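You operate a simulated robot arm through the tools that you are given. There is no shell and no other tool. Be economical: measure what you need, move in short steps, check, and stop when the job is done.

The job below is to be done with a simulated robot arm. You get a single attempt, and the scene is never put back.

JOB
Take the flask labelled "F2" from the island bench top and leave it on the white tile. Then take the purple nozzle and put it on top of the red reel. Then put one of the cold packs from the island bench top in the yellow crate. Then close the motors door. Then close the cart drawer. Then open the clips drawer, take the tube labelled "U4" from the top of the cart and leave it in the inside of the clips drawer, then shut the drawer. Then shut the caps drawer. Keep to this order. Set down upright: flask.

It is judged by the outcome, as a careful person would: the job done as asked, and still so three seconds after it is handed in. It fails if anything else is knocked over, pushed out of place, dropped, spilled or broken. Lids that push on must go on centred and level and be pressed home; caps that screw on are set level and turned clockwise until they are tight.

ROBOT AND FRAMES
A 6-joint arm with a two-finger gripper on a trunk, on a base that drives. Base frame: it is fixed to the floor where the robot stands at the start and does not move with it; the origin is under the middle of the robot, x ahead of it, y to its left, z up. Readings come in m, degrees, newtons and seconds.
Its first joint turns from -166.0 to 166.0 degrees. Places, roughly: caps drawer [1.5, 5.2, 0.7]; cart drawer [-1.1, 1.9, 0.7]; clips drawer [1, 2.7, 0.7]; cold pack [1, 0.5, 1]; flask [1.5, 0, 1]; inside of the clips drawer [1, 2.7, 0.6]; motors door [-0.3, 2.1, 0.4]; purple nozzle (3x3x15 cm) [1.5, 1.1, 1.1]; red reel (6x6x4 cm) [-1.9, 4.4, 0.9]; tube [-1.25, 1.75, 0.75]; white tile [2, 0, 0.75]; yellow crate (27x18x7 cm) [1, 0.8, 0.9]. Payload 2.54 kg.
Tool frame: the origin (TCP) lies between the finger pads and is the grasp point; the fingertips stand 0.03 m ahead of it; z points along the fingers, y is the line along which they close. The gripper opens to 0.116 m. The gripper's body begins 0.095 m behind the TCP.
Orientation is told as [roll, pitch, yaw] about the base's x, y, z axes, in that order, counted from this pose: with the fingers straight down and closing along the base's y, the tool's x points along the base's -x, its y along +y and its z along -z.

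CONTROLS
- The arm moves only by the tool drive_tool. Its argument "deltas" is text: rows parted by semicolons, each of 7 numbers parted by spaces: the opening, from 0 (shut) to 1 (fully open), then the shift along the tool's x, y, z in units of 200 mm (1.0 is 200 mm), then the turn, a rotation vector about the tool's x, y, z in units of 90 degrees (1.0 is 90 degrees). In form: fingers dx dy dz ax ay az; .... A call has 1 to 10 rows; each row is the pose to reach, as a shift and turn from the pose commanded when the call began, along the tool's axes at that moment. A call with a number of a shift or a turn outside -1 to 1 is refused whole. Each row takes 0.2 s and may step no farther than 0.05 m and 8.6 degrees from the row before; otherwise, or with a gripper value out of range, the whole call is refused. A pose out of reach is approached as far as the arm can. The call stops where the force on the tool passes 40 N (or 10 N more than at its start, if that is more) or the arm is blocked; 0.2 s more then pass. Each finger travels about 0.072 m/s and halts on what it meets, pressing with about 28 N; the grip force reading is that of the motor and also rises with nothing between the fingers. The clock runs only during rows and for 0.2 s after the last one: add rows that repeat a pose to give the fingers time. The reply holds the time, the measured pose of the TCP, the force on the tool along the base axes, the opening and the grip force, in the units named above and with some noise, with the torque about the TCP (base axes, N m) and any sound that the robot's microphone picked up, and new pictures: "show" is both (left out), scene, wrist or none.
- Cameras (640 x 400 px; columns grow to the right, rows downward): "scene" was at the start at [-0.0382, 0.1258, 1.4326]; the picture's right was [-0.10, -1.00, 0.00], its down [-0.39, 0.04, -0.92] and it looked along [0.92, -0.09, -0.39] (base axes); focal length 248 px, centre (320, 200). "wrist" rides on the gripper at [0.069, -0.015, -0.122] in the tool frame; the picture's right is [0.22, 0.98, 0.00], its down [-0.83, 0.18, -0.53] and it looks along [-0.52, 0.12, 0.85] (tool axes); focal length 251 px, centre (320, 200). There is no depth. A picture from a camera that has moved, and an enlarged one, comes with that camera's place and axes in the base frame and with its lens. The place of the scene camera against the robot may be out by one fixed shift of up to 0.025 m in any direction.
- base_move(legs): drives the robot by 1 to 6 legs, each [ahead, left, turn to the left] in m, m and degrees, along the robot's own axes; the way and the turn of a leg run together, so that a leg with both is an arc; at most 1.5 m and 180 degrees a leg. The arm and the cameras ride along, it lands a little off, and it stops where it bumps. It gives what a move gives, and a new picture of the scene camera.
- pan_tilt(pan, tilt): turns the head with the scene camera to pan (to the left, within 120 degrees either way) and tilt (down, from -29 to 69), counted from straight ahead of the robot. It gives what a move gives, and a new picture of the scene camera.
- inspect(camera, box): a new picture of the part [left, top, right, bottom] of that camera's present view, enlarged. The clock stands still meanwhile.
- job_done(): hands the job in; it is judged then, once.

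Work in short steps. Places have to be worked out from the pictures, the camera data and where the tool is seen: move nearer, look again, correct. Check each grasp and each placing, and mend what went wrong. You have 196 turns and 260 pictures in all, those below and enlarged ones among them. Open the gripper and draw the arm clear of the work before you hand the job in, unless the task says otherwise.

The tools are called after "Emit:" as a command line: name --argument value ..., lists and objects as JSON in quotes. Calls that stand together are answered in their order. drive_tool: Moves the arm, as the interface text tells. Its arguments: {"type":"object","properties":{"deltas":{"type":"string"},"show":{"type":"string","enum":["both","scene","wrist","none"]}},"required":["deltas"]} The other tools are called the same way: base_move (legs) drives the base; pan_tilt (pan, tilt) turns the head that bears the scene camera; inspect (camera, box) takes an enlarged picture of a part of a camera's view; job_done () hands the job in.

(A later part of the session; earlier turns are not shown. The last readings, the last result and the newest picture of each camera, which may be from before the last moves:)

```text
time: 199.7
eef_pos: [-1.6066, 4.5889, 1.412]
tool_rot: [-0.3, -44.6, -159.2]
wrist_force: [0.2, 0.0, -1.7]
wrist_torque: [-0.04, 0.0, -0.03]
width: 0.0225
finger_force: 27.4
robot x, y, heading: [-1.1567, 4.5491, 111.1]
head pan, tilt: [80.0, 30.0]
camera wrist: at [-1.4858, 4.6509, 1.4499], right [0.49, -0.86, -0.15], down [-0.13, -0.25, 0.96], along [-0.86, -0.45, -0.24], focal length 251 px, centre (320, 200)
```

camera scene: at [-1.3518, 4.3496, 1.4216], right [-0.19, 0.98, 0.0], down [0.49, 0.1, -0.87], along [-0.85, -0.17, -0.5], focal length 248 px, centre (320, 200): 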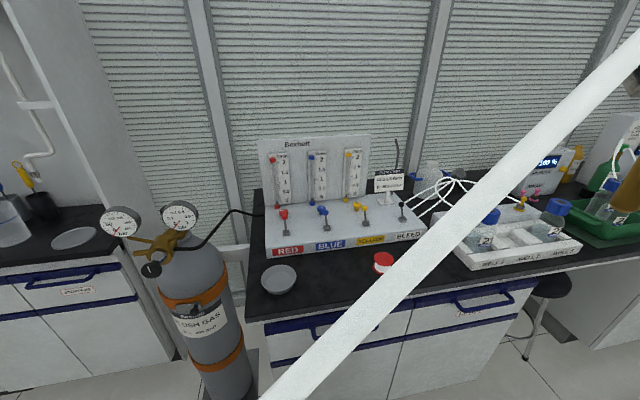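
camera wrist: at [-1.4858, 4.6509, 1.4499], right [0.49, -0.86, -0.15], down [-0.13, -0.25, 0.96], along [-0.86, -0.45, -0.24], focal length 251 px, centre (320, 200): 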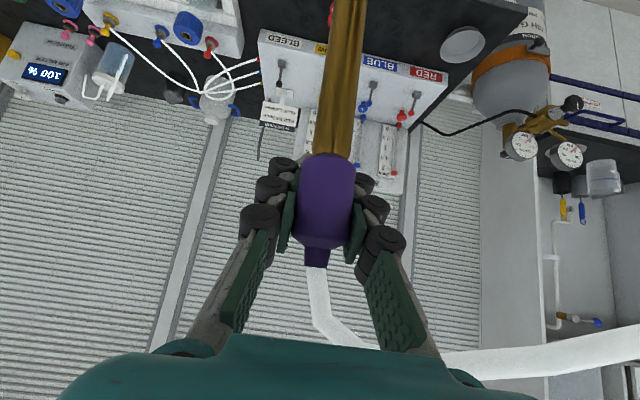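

Reel ≈(-1.936,4.433). Move out and down toward it, nozzle staying vertical.

Emit:
drive_tool --deltas "0 -0.106 0.017 0.212 0 0 0; 0 -0.212 0.034 0.424 0 0 0; 0 -0.318 0.05 0.636 0 0 0; 0 -0.424 0.067 0.848 0 0 0; 0 -0.424 0.067 0.848 0 0 0" --show "none"

Emit:
drive_tool --deltas "0 -0.106 0.017 0.212 0 0 0; 0 -0.212 0.034 0.424 0 0 0; 0 -0.318 0.05 0.636 0 0 0; 0 -0.424 0.067 0.848 0 0 0; 0 -0.424 0.067 0.848 0 0 0" --show "both"

```text
time: 200.9
eef_pos: [-1.7698, 4.5137, 1.3499]
tool_rot: [-0.3, -44.6, -159.2]
wrist_force: [0.3, 0.1, -0.3]
wrist_torque: [-0.02, 0.04, 0.01]
width: 0.0225
finger_force: 28.3
robot x, y, heading: [-1.1525, 4.5467, 111.3]
head pan, tilt: [80.0, 30.0]
```

```text
time: 202.1
eef_pos: [-1.9315, 4.4386, 1.2889]
tool_rot: [-0.3, -44.5, -159.1]
wrist_force: [-0.3, -0.3, -2.0]
wrist_torque: [0.0, 0.04, 0.01]
width: 0.0223
finger_force: 27.8
robot x, y, heading: [-1.1533, 4.5484, 111.1]
head pan, tilt: [80.0, 30.0]
camera scene: at [-1.3518, 4.3495, 1.4215], right [-0.19, 0.98, 0.0], down [0.49, 0.1, -0.87], along [-0.85, -0.17, -0.5], focal length 248 px, centre (320, 200)
camera wrist: at [-1.8109, 4.5006, 1.3276], right [0.49, -0.86, -0.15], down [-0.13, -0.25, 0.96], along [-0.86, -0.45, -0.24], focal length 251 px, centre (320, 200)
```

scene: 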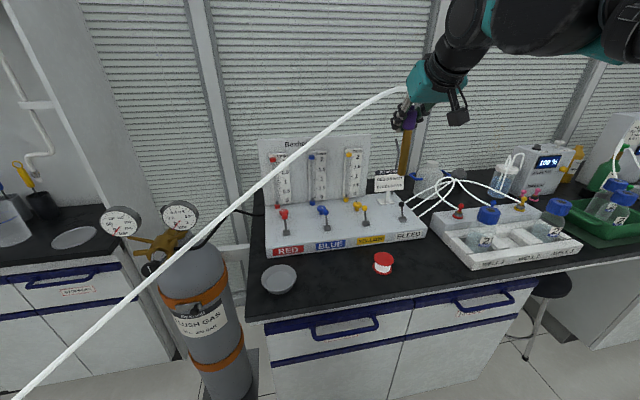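
wrist: 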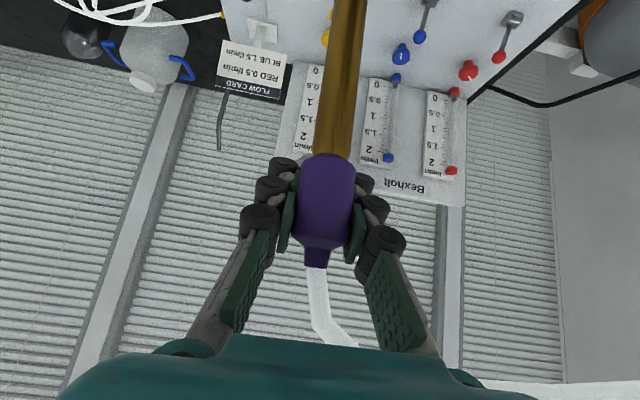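

Lower 15 cm and compare the nozzle's end with the reel.

Emit:
drive_tool --deltas "0 0.14 0 0.14 0 0 0; 0 0.28 0 0.28 0 0 0; 0 0.42 0 0.42 0 0 0; 0 0.55 0 0.55 0 0 0; 0 0.55 0 0.55 0 0 0" --show "none"

Emit:
inspect --camera "scene" --box '[330, 170, 490, 290]'

Emit:
inspect --camera "wrist" --box '[240, 0, 400, 120]'

```text
time: 203.3
eef_pos: [-1.9347, 4.441, 1.1308]
tool_rot: [-0.3, -44.6, -159.2]
wrist_force: [1.0, 0.3, -1.7]
wrist_torque: [0.02, 0.01, 0.02]
width: 0.0226
finger_force: 28.0
robot x, y, heading: [-1.1533, 4.5445, 110.8]
head pan, tilt: [80.0, 30.0]
```

```text
3.33 times, centred on (410, 230) of scene
camera zoom: at [-1.352, 4.3495, 1.4215], right [-0.19, 0.98, 0.0], down [0.49, 0.1, -0.87], along [-0.85, -0.17, -0.5], focal length 827 px, centre (20, 100)
```

zoom: 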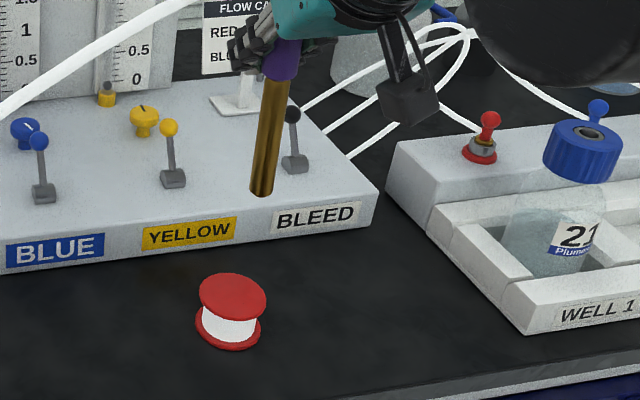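

```text
3.33 times, centred on (320, 60) of wrist
camera zoom: at [-1.8135, 4.502, 1.1702], right [0.49, -0.86, -0.15], down [-0.13, -0.25, 0.96], along [-0.86, -0.45, -0.24], focal length 838 px, centre (320, 667)
```

zoom: 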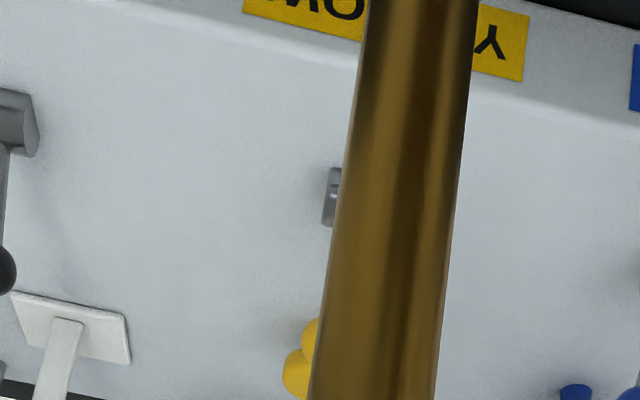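

Nozzle nearly vertical; about 1 cm too far to +y. Correct and lower 8 cm.

Emit:
drive_tool --deltas "0 -0.011 0.042 0.011 0 0 0; 0 0.1 0.042 0.12 0 0 0; 0 0.2 0.042 0.22 0 0 0; 0 0.272 0.042 0.294 0 0 0; 0 0.272 0.042 0.294 0 0 0" --show "none"

Emit:
inspect --camera "scene" --box '[330, 200, 450, 290]'

```text
time: 204.5
eef_pos: [-1.9329, 4.4322, 1.0503]
tool_rot: [-0.3, -44.6, -159.2]
wrist_force: [-0.4, -0.2, -1.9]
wrist_torque: [0.01, 0.02, 0.0]
width: 0.0225
finger_force: 28.3
robot x, y, heading: [-1.1528, 4.5524, 111.1]
head pan, tilt: [80.0, 30.0]
```

```text
4.44 times, centred on (390, 245) of scene
camera zoom: at [-1.352, 4.3495, 1.4215], right [-0.19, 0.98, 0.0], down [0.49, 0.1, -0.87], along [-0.85, -0.17, -0.5], focal length 1103 px, centre (9, 0)
```

zoom: 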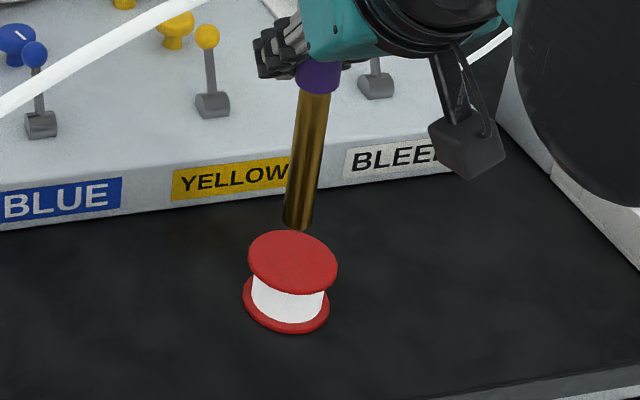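

Well aligned. Lower gently until contact.

Emit:
drive_tool --deltas "0 0.05 0 0.05 0 0 0; 0 0.08 0 0.08 0 0 0; 0 0.095 0 0.095 0 0 0; 0 0.095 0 0.095 0 0 0" --show "none"

Emit:
inspect --camera "scene" --box '[330, 200, 450, 290]'

```text
time: 205.5
eef_pos: [-1.9322, 4.4314, 1.0252]
tool_rot: [-0.4, -44.7, -159.1]
wrist_force: [0.7, -0.7, -1.3]
wrist_torque: [-0.03, 0.02, 0.01]
width: 0.0224
finger_force: 27.9
robot x, y, heading: [-1.1579, 4.5492, 111.2]
head pan, tilt: [80.0, 30.0]
```

```text
4.44 times, centred on (390, 245) of scene
camera zoom: at [-1.352, 4.3495, 1.4215], right [-0.19, 0.98, 0.0], down [0.49, 0.1, -0.87], along [-0.85, -0.17, -0.5], focal length 1103 px, centre (9, 0)
```

zoom: 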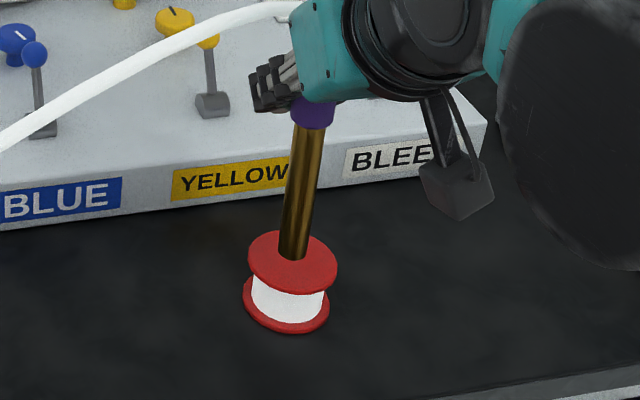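

Emit:
drive_tool --deltas "0 0.011 0 0.011 0 0 0; 0 0.022 0 0.022 0 0 0; 0 0.022 0 0.022 0 0 0" --show "none"

```text
time: 206.3
eef_pos: [-1.9331, 4.4313, 1.0195]
tool_rot: [-0.3, -44.6, -159.2]
wrist_force: [0.0, 0.3, -1.6]
wrist_torque: [-0.02, 0.03, 0.0]
width: 0.0224
finger_force: 28.1
robot x, y, heading: [-1.1561, 4.5476, 111.0]
head pan, tilt: [80.0, 30.0]
```

No contact yet; 3 mm further steps.

Emit:
drive_tool --deltas "0 0.008 0 0.008 0 0 0; 0 0.016 0 0.016 0 0 0; 0 0.016 0 0.016 0 0 0" --show "none"

Emit:
inspect --camera "scene" --box '[330, 200, 450, 290]'

```text
time: 207.1
eef_pos: [-1.9318, 4.4303, 1.0153]
tool_rot: [-0.3, -44.7, -159.2]
wrist_force: [0.1, -0.4, -1.4]
wrist_torque: [0.03, 0.04, -0.02]
width: 0.0224
finger_force: 28.0
robot x, y, heading: [-1.1551, 4.5473, 111.0]
head pan, tilt: [80.0, 30.0]
```

```text
4.44 times, centred on (390, 245) of scene
camera zoom: at [-1.352, 4.3495, 1.4215], right [-0.19, 0.98, 0.0], down [0.49, 0.1, -0.87], along [-0.85, -0.17, -0.5], focal length 1103 px, centre (9, 0)
```

zoom: 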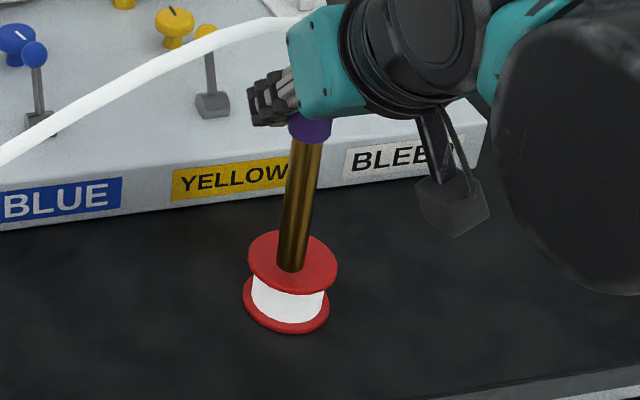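

Emit:
drive_tool --deltas "0 0.007 0 0.007 0 0 0; 0 0.014 0 0.014 0 0 0; 0 0.014 0 0.014 0 0 0" --show "none"

```text
time: 207.9
eef_pos: [-1.932, 4.4331, 1.0121]
tool_rot: [-0.3, -44.5, -159.2]
wrist_force: [0.2, 0.3, -1.6]
wrist_torque: [-0.07, 0.04, 0.01]
width: 0.0225
finger_force: 28.2
robot x, y, heading: [-1.1553, 4.5477, 111.0]
head pan, tilt: [80.0, 30.0]
```

Emit:
drive_tool --deltas "0 0.007 0 0.007 0 0 0; 0 0.014 0 0.014 0 0 0; 0 0.021 0 0.021 0 0 0; 0 0.021 0 0.021 0 0 0" --show "none"

Emit:
inspect --camera "scene" --box '[330, 200, 450, 290]'

```text
time: 208.9
eef_pos: [-1.9322, 4.4313, 1.0054]
tool_rot: [-0.3, -44.7, -159.3]
wrist_force: [-1.1, 0.1, 16.8]
wrist_torque: [0.1, -0.21, -0.01]
width: 0.0228
finger_force: 28.1
robot x, y, heading: [-1.1565, 4.5495, 111.0]
head pan, tilt: [80.0, 30.0]
```

```text
4.44 times, centred on (390, 245) of scene
camera zoom: at [-1.3513, 4.3496, 1.4216], right [-0.19, 0.98, 0.0], down [0.49, 0.1, -0.87], along [-0.85, -0.17, -0.5], focal length 1103 px, centre (9, 0)
```

zoom: 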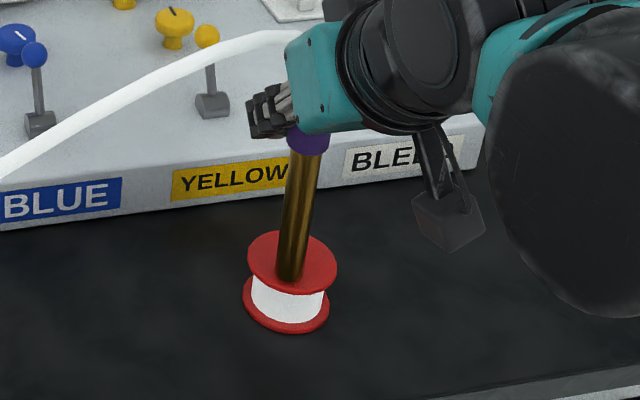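

Contact, but ~1.5 cm off centre toward me. Lift 1 cm, move out 1.4 cm, and set again.

Emit:
drive_tool --deltas "0 -0.035 0 -0.035 0 0 0; 0 -0.06 0.005 -0.01 0 0 0; 0 -0.085 0.01 0.015 0 0 0; 0 -0.06 0.01 0.04 0 0 0; 0 -0.06 0.01 0.04 0 0 0" --show "none"

Emit:
inspect --camera "scene" --box '[330, 200, 450, 290]'

```text
time: 210.1
eef_pos: [-1.9455, 4.4246, 1.0078]
tool_rot: [-0.3, -44.6, -159.2]
wrist_force: [-0.2, 0.8, -0.3]
wrist_torque: [-0.03, 0.03, 0.0]
width: 0.0226
finger_force: 28.5
robot x, y, heading: [-1.1577, 4.5528, 110.9]
head pan, tilt: [80.0, 30.0]
```

```text
4.44 times, centred on (390, 245) of scene
camera zoom: at [-1.352, 4.3495, 1.4215], right [-0.19, 0.98, 0.0], down [0.49, 0.1, -0.87], along [-0.85, -0.17, -0.5], focal length 1103 px, centre (9, 0)
```

zoom: 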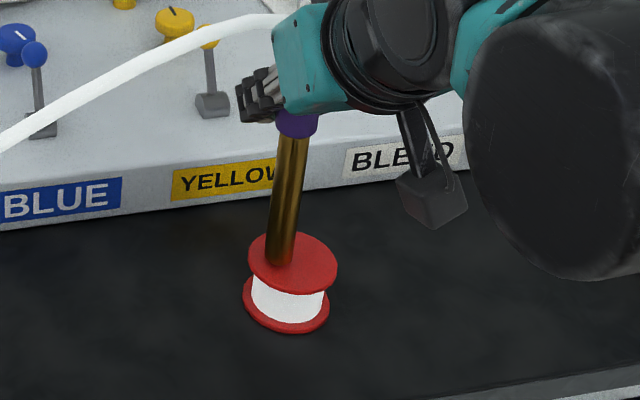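

Now ~9 mm too far left; shift right and lower to contact.

Emit:
drive_tool --deltas "0 -0.005 -0.025 0.005 0 0 0; 0 -0.008 -0.045 0.008 0 0 0; 0 0.002 -0.045 0.018 0 0 0; 0 0.009 -0.045 0.025 0 0 0; 0 0.009 -0.045 0.025 0 0 0" --show "none"

Emit:
inspect --camera "scene" --box '[330, 200, 450, 290]'

```text
time: 211.3
eef_pos: [-1.95, 4.4339, 1.0041]
tool_rot: [-0.4, -44.7, -159.2]
wrist_force: [-0.6, -0.5, 17.1]
wrist_torque: [0.11, -0.22, 0.02]
width: 0.0224
finger_force: 28.0
robot x, y, heading: [-1.1532, 4.5489, 111.2]
head pan, tilt: [80.0, 30.0]
```

```text
4.44 times, centred on (390, 245) of scene
camera zoom: at [-1.3513, 4.3496, 1.4216], right [-0.19, 0.98, 0.0], down [0.49, 0.1, -0.87], along [-0.85, -0.17, -0.5], focal length 1103 px, centre (9, 0)
```

zoom: 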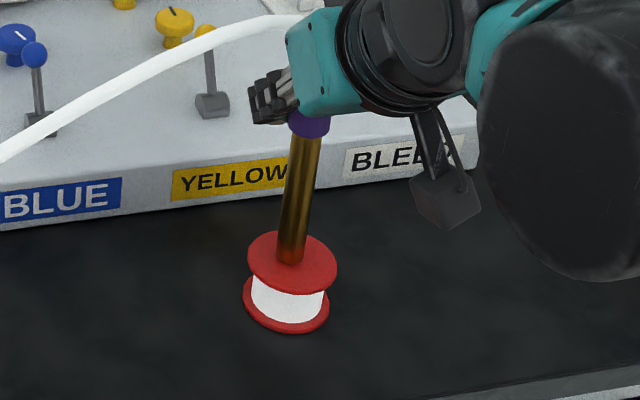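

Centred and vertical. Ease off a hair and release.

Emit:
drive_tool --deltas "0 -0.005 0 -0.005 0 0 0; 0.25 -0.005 0 -0.005 0 0 0; 0.3 -0.005 0 -0.005 0 0 0; 0.5 -0.005 0 -0.005 0 0 0; 0.6 -0.005 0 -0.005 0 0 0; 0.6 -0.005 0 -0.005 0 0 0" --show "wrist"

Emit:
inspect --camera "scene" --box '[330, 200, 450, 290]'

```text
time: 212.7
eef_pos: [-1.9503, 4.4327, 1.0045]
tool_rot: [-0.3, -44.5, -159.2]
wrist_force: [-0.1, 0.9, 0.6]
wrist_torque: [-0.03, 0.01, 0.01]
width: 0.0694
finger_force: 0.0
robot x, y, heading: [-1.1563, 4.5478, 111.1]
head pan, tilt: [80.0, 30.0]
camera wrist: at [-1.8292, 4.4935, 1.0443], right [0.49, -0.86, -0.15], down [-0.13, -0.25, 0.96], along [-0.86, -0.45, -0.24], focal length 251 px, centre (320, 200)
```

wrist: 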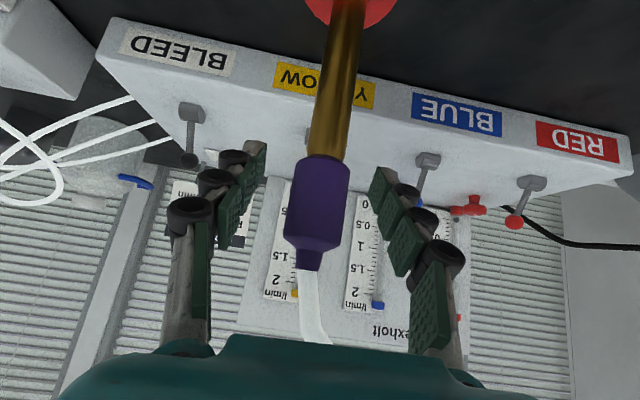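

```text
4.44 times, centred on (390, 245) of scene
camera zoom: at [-1.3519, 4.3495, 1.4215], right [-0.19, 0.98, 0.0], down [0.49, 0.1, -0.87], along [-0.85, -0.17, -0.5], focal length 1103 px, centre (9, 0)
```

zoom: 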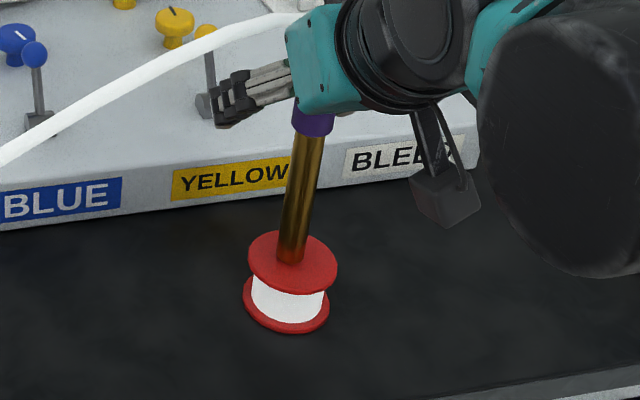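

Standing by itself. Back out along the tool axis (45° up and back).

Emit:
drive_tool --deltas "0.6 0 0 -0.15 0 0 0; 0.6 0 0 -0.35 0 0 0; 0.6 0 0 -0.55 0 0 0; 0.6 0 0 -0.75 0 0 0; 0.6 0 0 -0.95 0 0 0" --show "scene"

Emit:
inspect --camera "scene" --box '[310, 160, 470, 290]'

```text
time: 213.9
eef_pos: [-1.8235, 4.4793, 1.1377]
tool_rot: [-0.3, -44.6, -159.2]
wrist_force: [-0.4, -1.2, -0.7]
wrist_torque: [0.01, -0.04, 0.01]
width: 0.0696
finger_force: 0.2
robot x, y, heading: [-1.1576, 4.5491, 111.2]
head pan, tilt: [80.0, 30.0]
camera scene: at [-1.3522, 4.3494, 1.4215], right [-0.19, 0.98, 0.0], down [0.49, 0.1, -0.87], along [-0.85, -0.17, -0.5], focal length 248 px, centre (320, 200)
```

scene: 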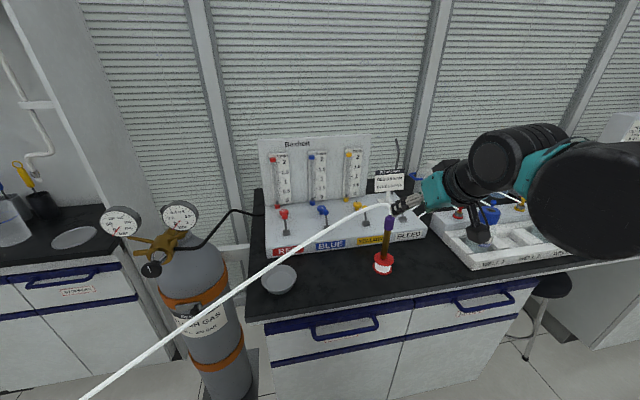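

```text
3.08 times, centred on (390, 225) of scene
camera zoom: at [-1.3522, 4.3494, 1.4215], right [-0.19, 0.98, 0.0], down [0.49, 0.1, -0.87], along [-0.85, -0.17, -0.5], focal length 764 px, centre (105, 123)
```

zoom: 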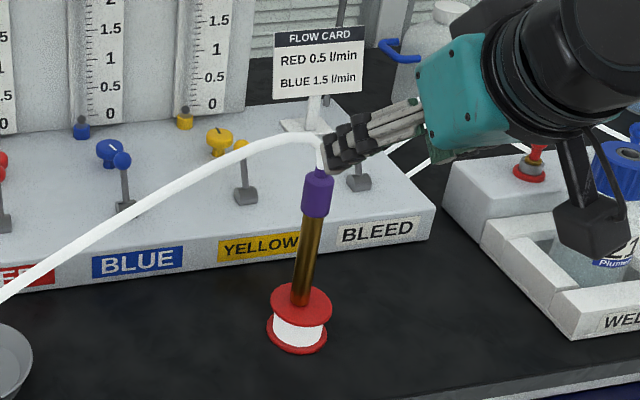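

Nozzle stands on the reel. Retract and untilt the tool.

Emit:
drive_tool --deltas "0.6 0.06 0 -0.2 0 0 0; 0.6 0.12 0 -0.4 0 0.08 0; 0.6 0.18 0 -0.6 0 0.17 0; 0.6 0.25 0 -0.75 0 0.26 0; 0.6 0.3 0 -0.85 0 0.35 0; 0.6 0.35 0 -0.85 0 0.44 0; 0.6 0.35 0 -0.85 0 0.5 0" --show "none"

Emit:
drive_tool --deltas "1 0.2 0 -0.1 0 0 0; 1 0.4 0 -0.2 0 0 0; 1 0.6 0 -0.3 0 0 0; 1 0.75 0 -0.4 0 0 0" --show "none"

Emit:
pan_tilt --pan 120 --tilt 25

```text
time: 215.5
eef_pos: [-1.6659, 4.5396, 1.212]
tool_rot: [-0.2, 0.5, -159.5]
wrist_force: [0.9, -0.9, -0.3]
wrist_torque: [-0.02, 0.01, -0.02]
width: 0.0696
finger_force: 0.0
robot x, y, heading: [-1.156, 4.5472, 111.1]
head pan, tilt: [80.0, 30.0]
```

```text
time: 216.5
eef_pos: [-1.5277, 4.5901, 1.2938]
tool_rot: [-0.2, 0.4, -159.3]
wrist_force: [-0.4, -0.3, -0.3]
wrist_torque: [0.02, -0.03, 0.01]
width: 0.1159
finger_force: 0.1
robot x, y, heading: [-1.1552, 4.5459, 111.1]
head pan, tilt: [80.0, 30.0]
```

```text
time: 217.6
eef_pos: [-1.5278, 4.5904, 1.2935]
tool_rot: [-0.2, 0.4, -159.4]
wrist_force: [0.5, -0.2, -0.3]
wrist_torque: [0.01, 0.05, 0.02]
width: 0.1158
finger_force: 0.0
robot x, y, heading: [-1.1548, 4.5456, 111.1]
head pan, tilt: [120.0, 25.0]
camera scene: at [-1.321, 4.2953, 1.4295], right [-0.78, 0.63, 0.0], down [0.27, 0.33, -0.91], along [-0.57, -0.7, -0.42], focal length 248 px, centre (320, 200)
```

scene: 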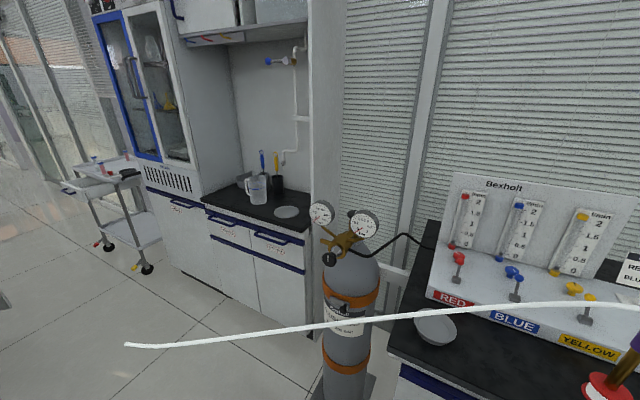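

Turn around and head for the front aisle, stopping short of the cart to judge the gap.

Emit:
base_move --legs '[[0, -0.2, 0], [0, 0, -90], [0, 0, -89], [1.0, -0.6, 0]]'

Emit:
pan_tilt --pan 0 --tilt 25

```text
time: 232.3
eef_pos: [-0.7543, 3.4488, 1.2932]
tool_rot: [-0.2, 0.5, 23.0]
wrist_force: [0.5, 0.3, 0.2]
wrist_torque: [0.03, 0.02, -0.02]
width: 0.1158
finger_force: 0.1
robot x, y, heading: [-1.1276, 3.4735, -66.7]
head pan, tilt: [120.0, 25.0]
camera scene: at [-0.9942, 3.7032, 1.4295], right [0.8, -0.59, 0.0], down [-0.25, -0.34, -0.91], along [0.54, 0.73, -0.42], focal length 248 px, centre (320, 200)
```

scene: 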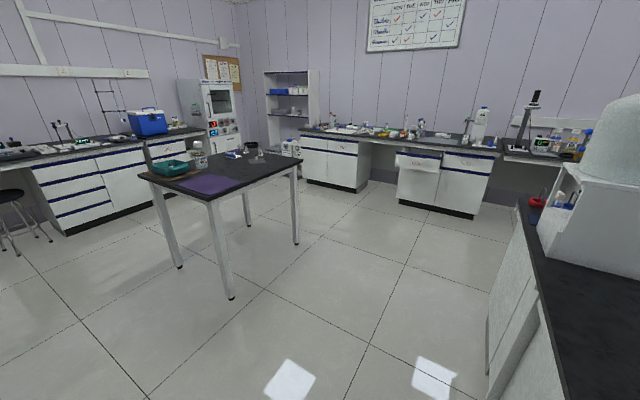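

```text
time: 234.3
eef_pos: [-0.7548, 3.4483, 1.2938]
tool_rot: [-0.2, 0.4, 23.0]
wrist_force: [0.5, -0.4, 0.5]
wrist_torque: [0.02, 0.0, -0.02]
width: 0.1157
finger_force: 0.1
robot x, y, heading: [-1.1262, 3.4752, -66.4]
head pan, tilt: [0.0, 25.0]
camera scene: at [-1.0121, 3.5447, 1.4295], right [-0.92, -0.4, 0.0], down [-0.17, 0.39, -0.91], along [0.36, -0.83, -0.42], focal length 248 px, centre (320, 200)
```

scene: 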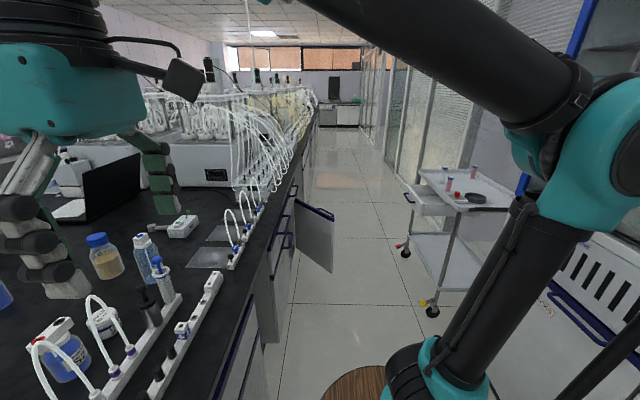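

The gap between the open motors door and the cart is too tight (~0.55 m) for the base, so I go the long way round (known free) to the front aisle's right part.

Emit:
base_move --legs '[[-0.6, 0, -1.5], [0, 1.22, 0], [0, 1.24, 0], [1.5, 0.12, 0], [1.5, 0, 0], [1.5, 0, 0]]'

```text
refused: leg 4 is longer than a leg can be; nothing moved
```

Emit:
base_move --legs '[[-0.6, 0, -1.5], [0, 1.22, 0], [0, 1.24, 0], [1.4, 0.12, 0], [1.5, 0, 0], [1.5, 0, 0]]'

```text
time: 267.9
eef_pos: [3.0505, 1.4796, 1.2933]
tool_rot: [-0.1, 0.4, 30.5]
wrist_force: [-0.7, 0.3, 0.4]
wrist_torque: [-0.04, 0.0, -0.02]
width: 0.1159
finger_force: 0.1
robot x, y, heading: [2.6768, 1.4561, -59.2]
head pan, tilt: [0.0, 25.0]
stopped in leg 6: the robot was blocked; the commanded pose is now the measured one
camera scene: at [2.7824, 1.5433, 1.4295], right [-0.86, -0.51, 0.0], down [-0.22, 0.36, -0.91], along [0.47, -0.78, -0.42], focal length 248 px, centre (320, 200)
```

scene: 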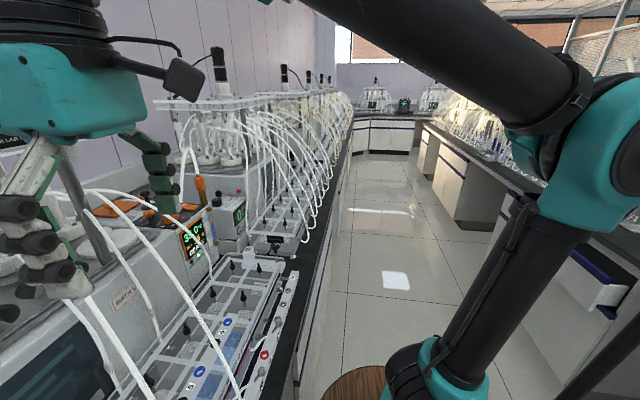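

Drifted into the wall bench side; slide right 0.25 and correct the heading.

Emit:
base_move --legs '[[0, -0.27, 0], [0, 0, -9], [1.4, 0, 0]]'

```text
time: 277.1
eef_pos: [3.354, -0.0275, 1.2937]
tool_rot: [-0.2, 0.4, 21.7]
wrist_force: [-0.1, 0.0, 1.1]
wrist_torque: [0.01, 0.01, -0.03]
width: 0.1159
finger_force: 0.1
robot x, y, heading: [2.9815, 0.005, -67.9]
head pan, tilt: [0.0, 25.0]
camera scene: at [3.1008, 0.0743, 1.4295], right [-0.93, -0.38, 0.0], down [-0.16, 0.39, -0.91], along [0.34, -0.84, -0.42], focal length 248 px, centre (320, 200)
```

scene: 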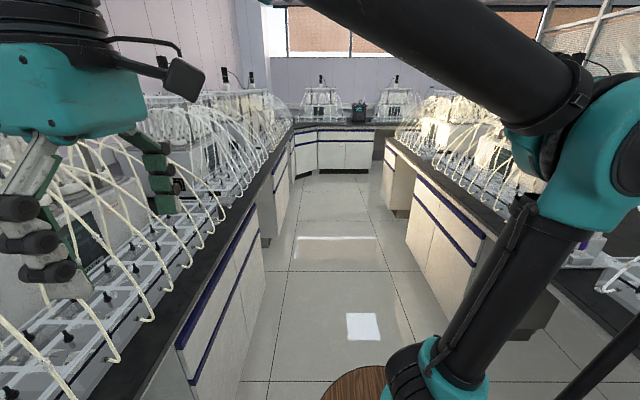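

Emit:
base_move --legs '[[1.2, 0, 0], [1.2, 0, 0], [0, 0, 45], [0, 0, 45], [0, -1.17, 0]]'

```text
time: 298.3
eef_pos: [4.2759, -2.9413, 1.2928]
tool_rot: [-0.1, 0.4, 108.8]
wrist_force: [0.0, -0.5, -0.2]
wrist_torque: [-0.01, 0.0, -0.01]
width: 0.1157
finger_force: 0.0
robot x, y, heading: [4.2181, -3.3119, 19.2]
head pan, tilt: [0.0, 25.0]
camera scene: at [4.135, -3.1934, 1.4295], right [0.33, -0.94, 0.0], down [-0.4, -0.14, -0.91], along [0.86, 0.3, -0.42], focal length 248 px, centre (320, 200)
```

scene: 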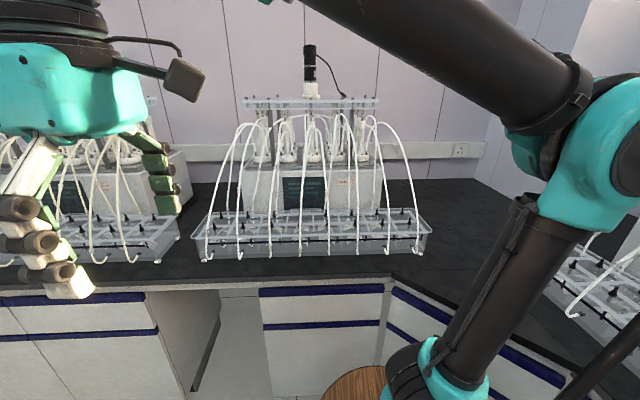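

Emit:
base_move --legs '[[0, -0.03, 3], [-1.35, 0, 0], [-1.37, 0, 0], [0, 1.3, 0]]'

```text
time: 318.1
eef_pos: [1.2658, -2.8007, 1.2932]
tool_rot: [-0.3, 0.4, 111.8]
wrist_force: [-0.3, -0.2, 0.1]
wrist_torque: [0.03, -0.03, 0.01]
width: 0.116
finger_force: 0.1
robot x, y, heading: [1.2293, -3.175, 22.5]
head pan, tilt: [0.0, 25.0]
camera scene: at [1.1386, -3.0593, 1.4295], right [0.38, -0.93, 0.0], down [-0.39, -0.16, -0.91], along [0.84, 0.34, -0.42], focal length 248 px, centre (320, 200)
```

scene: 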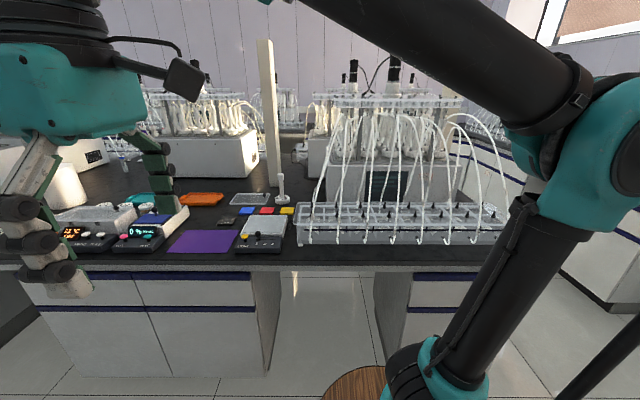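

Emit:
base_move --legs '[[0, 1.25, 0], [0, 1.25, 0], [0, 1.2, 0]]'

Emit:
pan_tilt --pan 10 --tilt 25

```text
time: 335.8
eef_pos: [-0.1744, 0.5755, 1.2938]
tool_rot: [-0.2, 0.4, 113.5]
wrist_force: [-0.4, -0.4, -0.4]
wrist_torque: [-0.01, 0.03, -0.04]
width: 0.116
finger_force: 0.1
robot x, y, heading: [-0.1956, 0.2015, 24.0]
head pan, tilt: [0.0, 25.0]
camera scene: at [-0.2934, 0.3133, 1.4295], right [0.41, -0.91, 0.0], down [-0.39, -0.17, -0.91], along [0.83, 0.37, -0.42], focal length 248 px, centre (320, 200)
```

scene: 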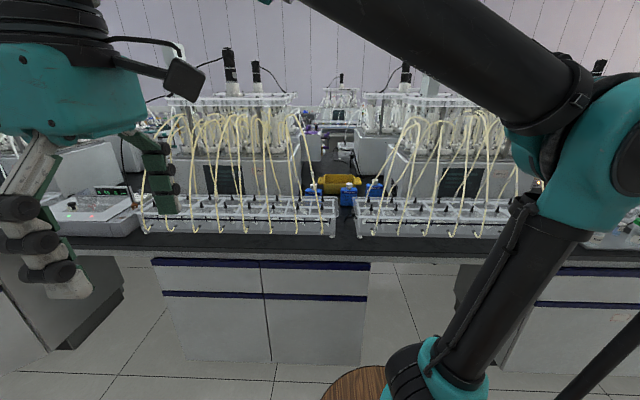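

```text
time: 336.5
eef_pos: [-0.1741, 0.5757, 1.2939]
tool_rot: [-0.3, 0.4, 113.6]
wrist_force: [0.1, -0.4, -0.1]
wrist_torque: [0.0, 0.02, 0.01]
width: 0.1159
finger_force: 0.1
robot x, y, heading: [-0.193, 0.2022, 24.1]
head pan, tilt: [10.0, 25.0]
camera scene: at [-0.3011, 0.3273, 1.4295], right [0.56, -0.83, 0.0], down [-0.35, -0.24, -0.91], along [0.75, 0.51, -0.42], focal length 248 px, centre (320, 200)
```

scene: 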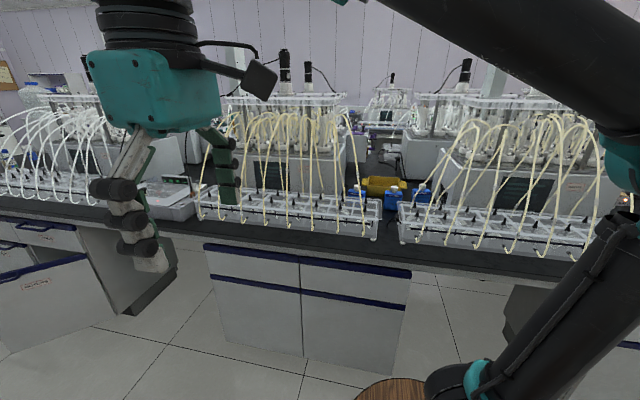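

Emit:
inspect --camera "scene" --box '[330, 160, 450, 250]'

```text
4.44 times, centred on (390, 205) of scene
camera zoom: at [-0.3011, 0.3273, 1.4295], right [0.56, -0.83, 0.0], down [-0.35, -0.24, -0.91], along [0.75, 0.51, -0.42], focal length 1103 px, centre (9, 178)
```

zoom: 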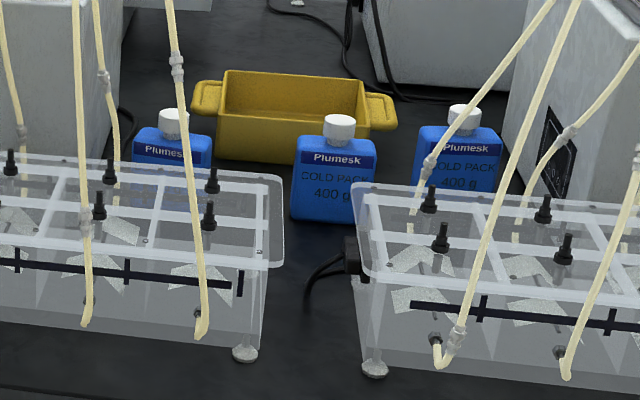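

Take the middle cold pack by its white cap (≈(0.855,0.664), z≈0.96). First swing the arm from left to front.

Emit:
drive_tool --deltas "1 0.0107 -0.197 0 0 0 0.0689; 1 0.0426 -0.392 0 0 0 0.1378; 1 0.0953 -0.582 0 0 0 0.2067; 1 0.1683 -0.766 0 0 0 0.2756; 1 0.2607 -0.94 0 0 0 0.3444" --show "none"

Emit:
drive_tool --deltas "1 0.0107 -0.197 0 0 0 0.0689; 1 0.0426 -0.392 0 0 0 0.1378; 1 0.0953 -0.582 0 0 0 0.2067; 1 0.1683 -0.766 0 0 0 0.2756; 1 0.2607 -0.94 0 0 0 0.3444" --show "none"

Emit:
drive_tool --deltas "1 0.0107 -0.197 0 0 0 0.0689; 1 0.0426 -0.392 0 0 0 0.1378; 1 0.0953 -0.582 0 0 0 0.2067; 1 0.1683 -0.766 0 0 0 0.2756; 1 0.2607 -0.94 0 0 0 0.3444" --show "none"

Emit:
base_move --legs '[[0.18, -0.05, -2]]'

```text
time: 337.7
eef_pos: [0.0205, 0.6036, 1.2947]
tool_rot: [-0.4, 0.3, 82.5]
wrist_force: [0.2, -0.7, -1.2]
wrist_torque: [0.0, -0.01, 0.0]
width: 0.116
finger_force: 0.1
robot x, y, heading: [-0.1937, 0.2035, 24.1]
head pan, tilt: [10.0, 25.0]
```

```text
time: 338.9
eef_pos: [0.2016, 0.5272, 1.2976]
tool_rot: [-0.5, 0.0, 51.7]
wrist_force: [0.3, 0.8, 0.1]
wrist_torque: [0.0, 0.01, 0.03]
width: 0.1159
finger_force: 0.1
robot x, y, heading: [-0.1981, 0.2038, 23.8]
head pan, tilt: [10.0, 25.0]
```

```text
time: 340.1
eef_pos: [0.3167, 0.371, 1.2969]
tool_rot: [-0.3, -0.3, 20.6]
wrist_force: [0.3, 0.2, 0.3]
wrist_torque: [0.0, -0.01, -0.01]
width: 0.116
finger_force: 0.0
robot x, y, heading: [-0.1952, 0.2013, 24.0]
head pan, tilt: [10.0, 25.0]
```

```text
time: 341.7
eef_pos: [0.5105, 0.3781, 1.2978]
tool_rot: [-0.4, -0.2, 18.6]
wrist_force: [0.1, 0.2, -0.8]
wrist_torque: [-0.04, 0.02, 0.0]
width: 0.116
finger_force: 0.1
robot x, y, heading: [-0.0087, 0.229, 22.0]
head pan, tilt: [10.0, 25.0]
camera scene: at [-0.1079, 0.3564, 1.4295], right [0.53, -0.85, 0.0], down [-0.36, -0.22, -0.91], along [0.77, 0.48, -0.42], focal length 248 px, centre (320, 200)
```

scene: 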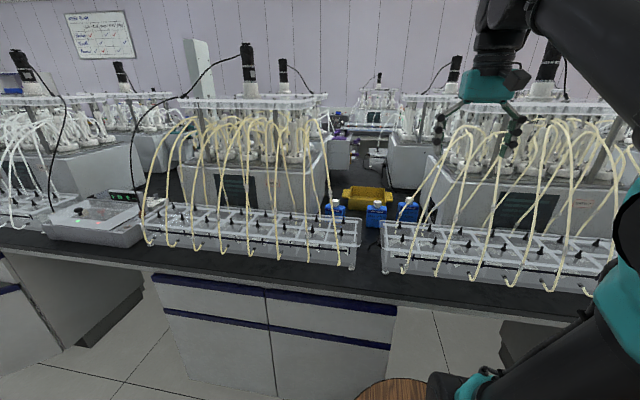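

Emit:
base_move --legs '[[0.08, 0.1, 0]]'

Emit:
drive_tool --deltas "1 -0.2 0.02 0 0 0 -0.03; 1 -0.4 0.05 0 0 0 -0.03; 1 -0.6 0.07 0 0 0 -0.03; 1 -0.8 0.07 0 0 0 -0.03" --show "wrist"

```text
time: 342.9
eef_pos: [0.5454, 0.5036, 1.297]
tool_rot: [-0.5, -0.2, 18.7]
wrist_force: [0.0, 0.3, -0.4]
wrist_torque: [-0.02, -0.01, -0.02]
width: 0.116
finger_force: 0.1
robot x, y, heading: [0.0298, 0.3571, 22.1]
head pan, tilt: [10.0, 25.0]
camera scene: at [-0.0727, 0.4819, 1.4295], right [0.53, -0.85, 0.0], down [-0.36, -0.23, -0.91], along [0.77, 0.48, -0.42], focal length 248 px, centre (320, 200)
```

scene: 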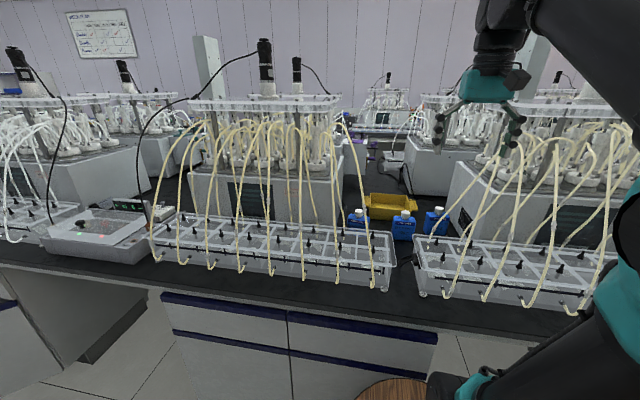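

```text
time: 343.9
eef_pos: [0.6918, 0.5696, 1.2971]
tool_rot: [-0.4, -0.2, 21.5]
wrist_force: [-0.8, 0.8, 0.1]
wrist_torque: [0.01, -0.08, -0.01]
width: 0.1161
finger_force: 0.0
robot x, y, heading: [0.0272, 0.3573, 22.3]
head pan, tilt: [10.0, 25.0]
camera wrist: at [0.6329, 0.5307, 1.4201], right [-0.56, 0.83, -0.01], down [0.7, 0.47, 0.54], along [0.45, 0.29, -0.84], focal length 251 px, centre (320, 200)
```

wrist: 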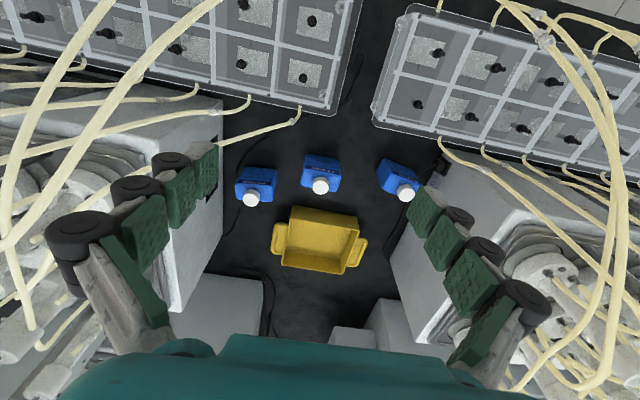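

Cap at (0.848,0.669). Move over it and then down to z≈1.06.

Emit:
drive_tool --deltas "1 -0.2 0.04 0 0 0 0; 1 -0.4 0.08 0 0 0 0; 1 -0.6 0.12 0.05 0 0 0; 1 -0.8 0.16 0.15 0 0 0; 1 -0.907 0.175 0.3 0 0 0; 1 -0.907 0.175 0.5 0 0 0; 1 -0.907 0.175 0.7 0 0 0; 1 -0.907 0.175 0.9 0 0 0; 1 -0.907 0.175 1 0 0 0; 1 -0.907 0.175 1 0 0 0" --show "wrist"

```text
time: 346.1
eef_pos: [0.8485, 0.6695, 1.0976]
tool_rot: [-0.5, -0.2, 21.3]
wrist_force: [0.9, 0.5, -0.8]
wrist_torque: [0.01, 0.01, 0.02]
width: 0.1161
finger_force: 0.0
robot x, y, heading: [0.0261, 0.3554, 22.3]
head pan, tilt: [10.0, 25.0]
camera wrist: at [0.7896, 0.6286, 1.2195], right [-0.56, 0.83, -0.01], down [0.7, 0.47, 0.54], along [0.45, 0.29, -0.84], focal length 251 px, centre (320, 200)
```

wrist: 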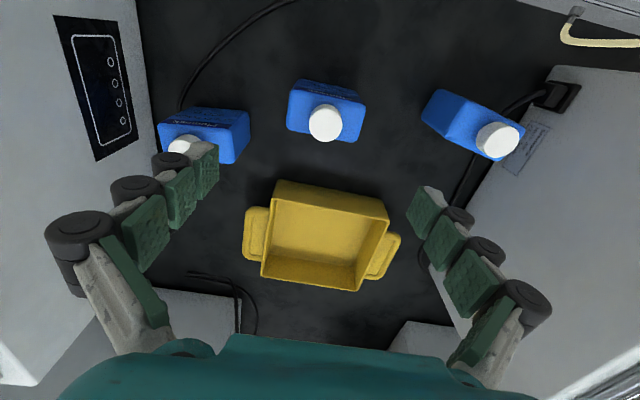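

Cap top z≈0.967 at (0.845,0.669). Narrow the fingers and descend.

Emit:
drive_tool --deltas "0.55 0.015 0 0.1 0 0 0; 0.55 0.015 0 0.3 0 0 0; 0.55 0.015 0 0.5 0 0 0; 0.55 0.015 0 0.67 0 0 0; 0.55 0.015 0 0.67 0 0 0" --show "wrist"

```text
time: 347.3
eef_pos: [0.845, 0.6676, 0.9689]
tool_rot: [-0.1, -0.5, 21.5]
wrist_force: [5.0, 13.9, 70.9]
wrist_torque: [1.1, 0.52, -0.23]
width: 0.0557
finger_force: 26.9
robot x, y, heading: [0.031, 0.3533, 22.3]
head pan, tilt: [10.0, 25.0]
stopped in row 5: the force on the tool passed its limit at 46 N (the readings are from after the stop); the commanded pose is now the measured one
camera wrist: at [0.7858, 0.6286, 1.0921], right [-0.56, 0.83, -0.01], down [0.7, 0.47, 0.54], along [0.45, 0.3, -0.84], focal length 251 px, centre (320, 200)
```

wrist: 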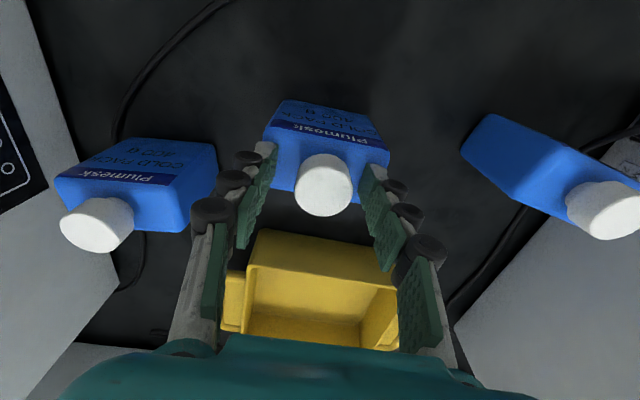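

Fingertips touched the pack's shoulder. Raise 1 cm and close on the cap.

Emit:
drive_tool --deltas "0.55 0 0 -0.05 0 0 0; 0.55 0 0 -0.05 0 0 0; 0 0 0 -0.05 0 0 0; 0 0 0 -0.05 0 0 0; 0 0 0 -0.05 0 0 0" --show "wrist"

```text
time: 348.5
eef_pos: [0.8477, 0.6672, 0.976]
tool_rot: [-0.4, -0.3, 21.4]
wrist_force: [-0.2, 0.7, 0.8]
wrist_torque: [0.02, -0.01, 0.03]
width: 0.0328
finger_force: 27.8
robot x, y, heading: [0.026, 0.3566, 22.3]
head pan, tilt: [10.0, 25.0]
camera wrist: at [0.7877, 0.6285, 1.0987], right [-0.56, 0.83, -0.01], down [0.7, 0.47, 0.54], along [0.45, 0.29, -0.84], focal length 251 px, centre (320, 200)
```

wrist: 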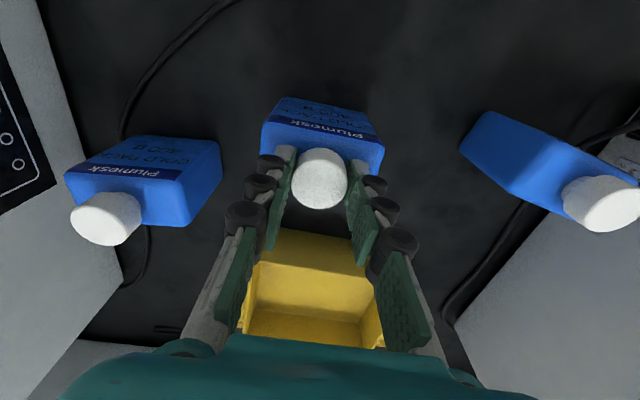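

Cap gripped. Lift 11 cm and check.

Emit:
drive_tool --deltas "0 0 0 -0.1 0 0 0; 0 0 0 -0.25 0 0 0; 0 0 0 -0.4 0 0 0; 0 0 0 -0.55 0 0 0; 0 0 0 -0.55 0 0 0" --show "wrist"

```text
time: 349.7
eef_pos: [0.847, 0.667, 1.0851]
tool_rot: [-0.3, -0.3, 21.4]
wrist_force: [0.2, -0.6, -4.5]
wrist_torque: [-0.01, -0.01, 0.0]
width: 0.0329
finger_force: 28.1
robot x, y, heading: [0.0237, 0.3561, 22.2]
head pan, tilt: [10.0, 25.0]
camera wrist: at [0.7872, 0.6271, 1.2075], right [-0.56, 0.83, -0.01], down [0.7, 0.47, 0.54], along [0.45, 0.29, -0.84], focal length 251 px, centre (320, 200)
```

wrist: 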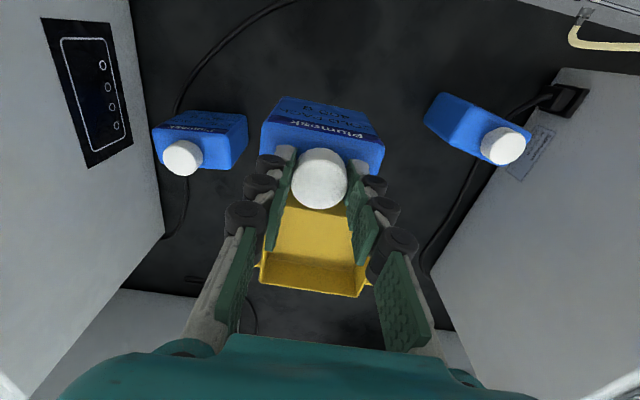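

Held (≈4 N). Move over the crate.

Emit:
drive_tool --deltas "0 -0.2 0.05 0 0 0 0; 0 -0.4 0.1 0 0 0 0; 0 -0.6 0.15 0 0 0 0; 0 -0.78 0.2 0 0 0 0; 0 -0.78 0.2 0 0 0 0" --show "both"

Emit:
inspect --camera "scene" --box '[330, 130, 470, 250]'

```text
time: 350.9
eef_pos: [0.9781, 0.7591, 1.087]
tool_rot: [-0.4, -0.2, 21.4]
wrist_force: [0.2, -0.7, -3.4]
wrist_torque: [-0.01, 0.0, 0.01]
width: 0.0327
finger_force: 27.5
robot x, y, heading: [0.0273, 0.3559, 22.0]
head pan, tilt: [10.0, 25.0]
camera scene: at [-0.0727, 0.4819, 1.4295], right [0.53, -0.85, 0.0], down [-0.36, -0.23, -0.91], along [0.77, 0.48, -0.42], focal length 248 px, centre (320, 200)
camera wrist: at [0.9176, 0.7206, 1.2088], right [-0.56, 0.83, -0.01], down [0.7, 0.47, 0.54], along [0.45, 0.29, -0.84], focal length 251 px, centre (320, 200)
```

scene: 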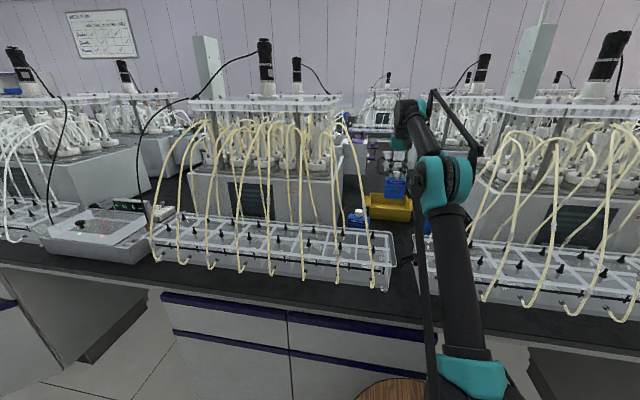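
wrist: 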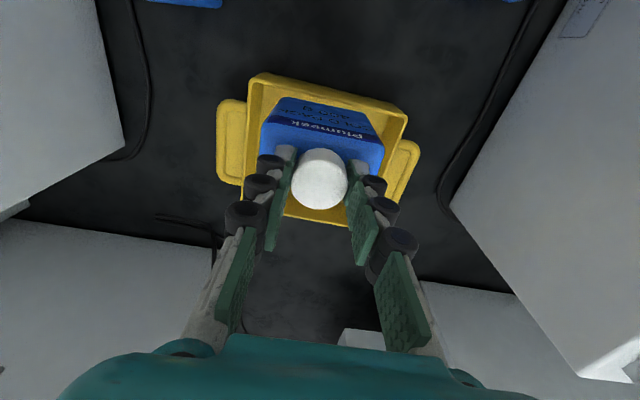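

```text
3.33 times, centred on (400, 190) of scene
camera zoom: at [-0.0727, 0.4819, 1.4295], right [0.53, -0.85, 0.0], down [-0.36, -0.23, -0.91], along [0.77, 0.48, -0.42], focal length 827 px, centre (53, 233)
```

zoom: 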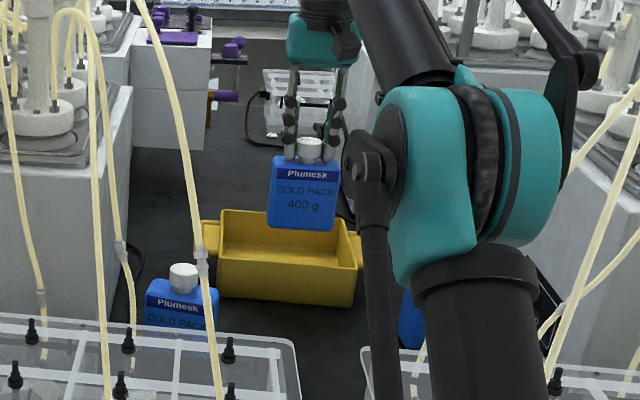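

Over the crate; go 1.2 cm deeper and lower into it.

Emit:
drive_tool --deltas "0 -0.06 0.01 0.05 0 0 0; 0 -0.06 0.01 0.2 0 0 0; 0 -0.06 0.01 0.35 0 0 0; 0 -0.06 0.01 0.42 0 0 0; 0 -0.06 0.01 0.46 0 0 0; 0 -0.06 0.01 0.49 0 0 0; 0 -0.06 0.01 0.52 0 0 0" --show "wrist"

```text
time: 352.5
eef_pos: [0.9906, 0.7685, 0.9833]
tool_rot: [-0.4, -0.3, 21.4]
wrist_force: [-0.2, 0.3, -3.6]
wrist_torque: [0.0, -0.01, 0.04]
width: 0.0326
finger_force: 27.8
robot x, y, heading: [0.0308, 0.357, 22.0]
head pan, tilt: [10.0, 25.0]
camera wrist: at [0.9293, 0.7279, 1.1044], right [-0.56, 0.83, -0.01], down [0.7, 0.47, 0.54], along [0.45, 0.29, -0.84], focal length 251 px, centre (320, 200)
```

wrist: 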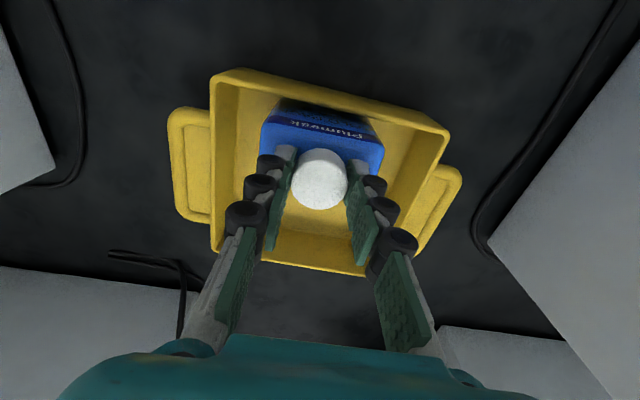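

Inside the crate; lower in small steps to contact.

Emit:
drive_tool --deltas "0 0 0 0.015 0 0 0; 0 0 0 0.03 0 0 0; 0 0 0 0.03 0 0 0" --show "none"

```text
time: 353.3
eef_pos: [0.9881, 0.7665, 0.977]
tool_rot: [-0.3, -0.4, 21.3]
wrist_force: [3.6, -0.6, 22.9]
wrist_torque: [0.04, -0.08, -0.03]
width: 0.0327
finger_force: 28.2
robot x, y, heading: [0.0283, 0.3519, 22.3]
head pan, tilt: [10.0, 25.0]
```

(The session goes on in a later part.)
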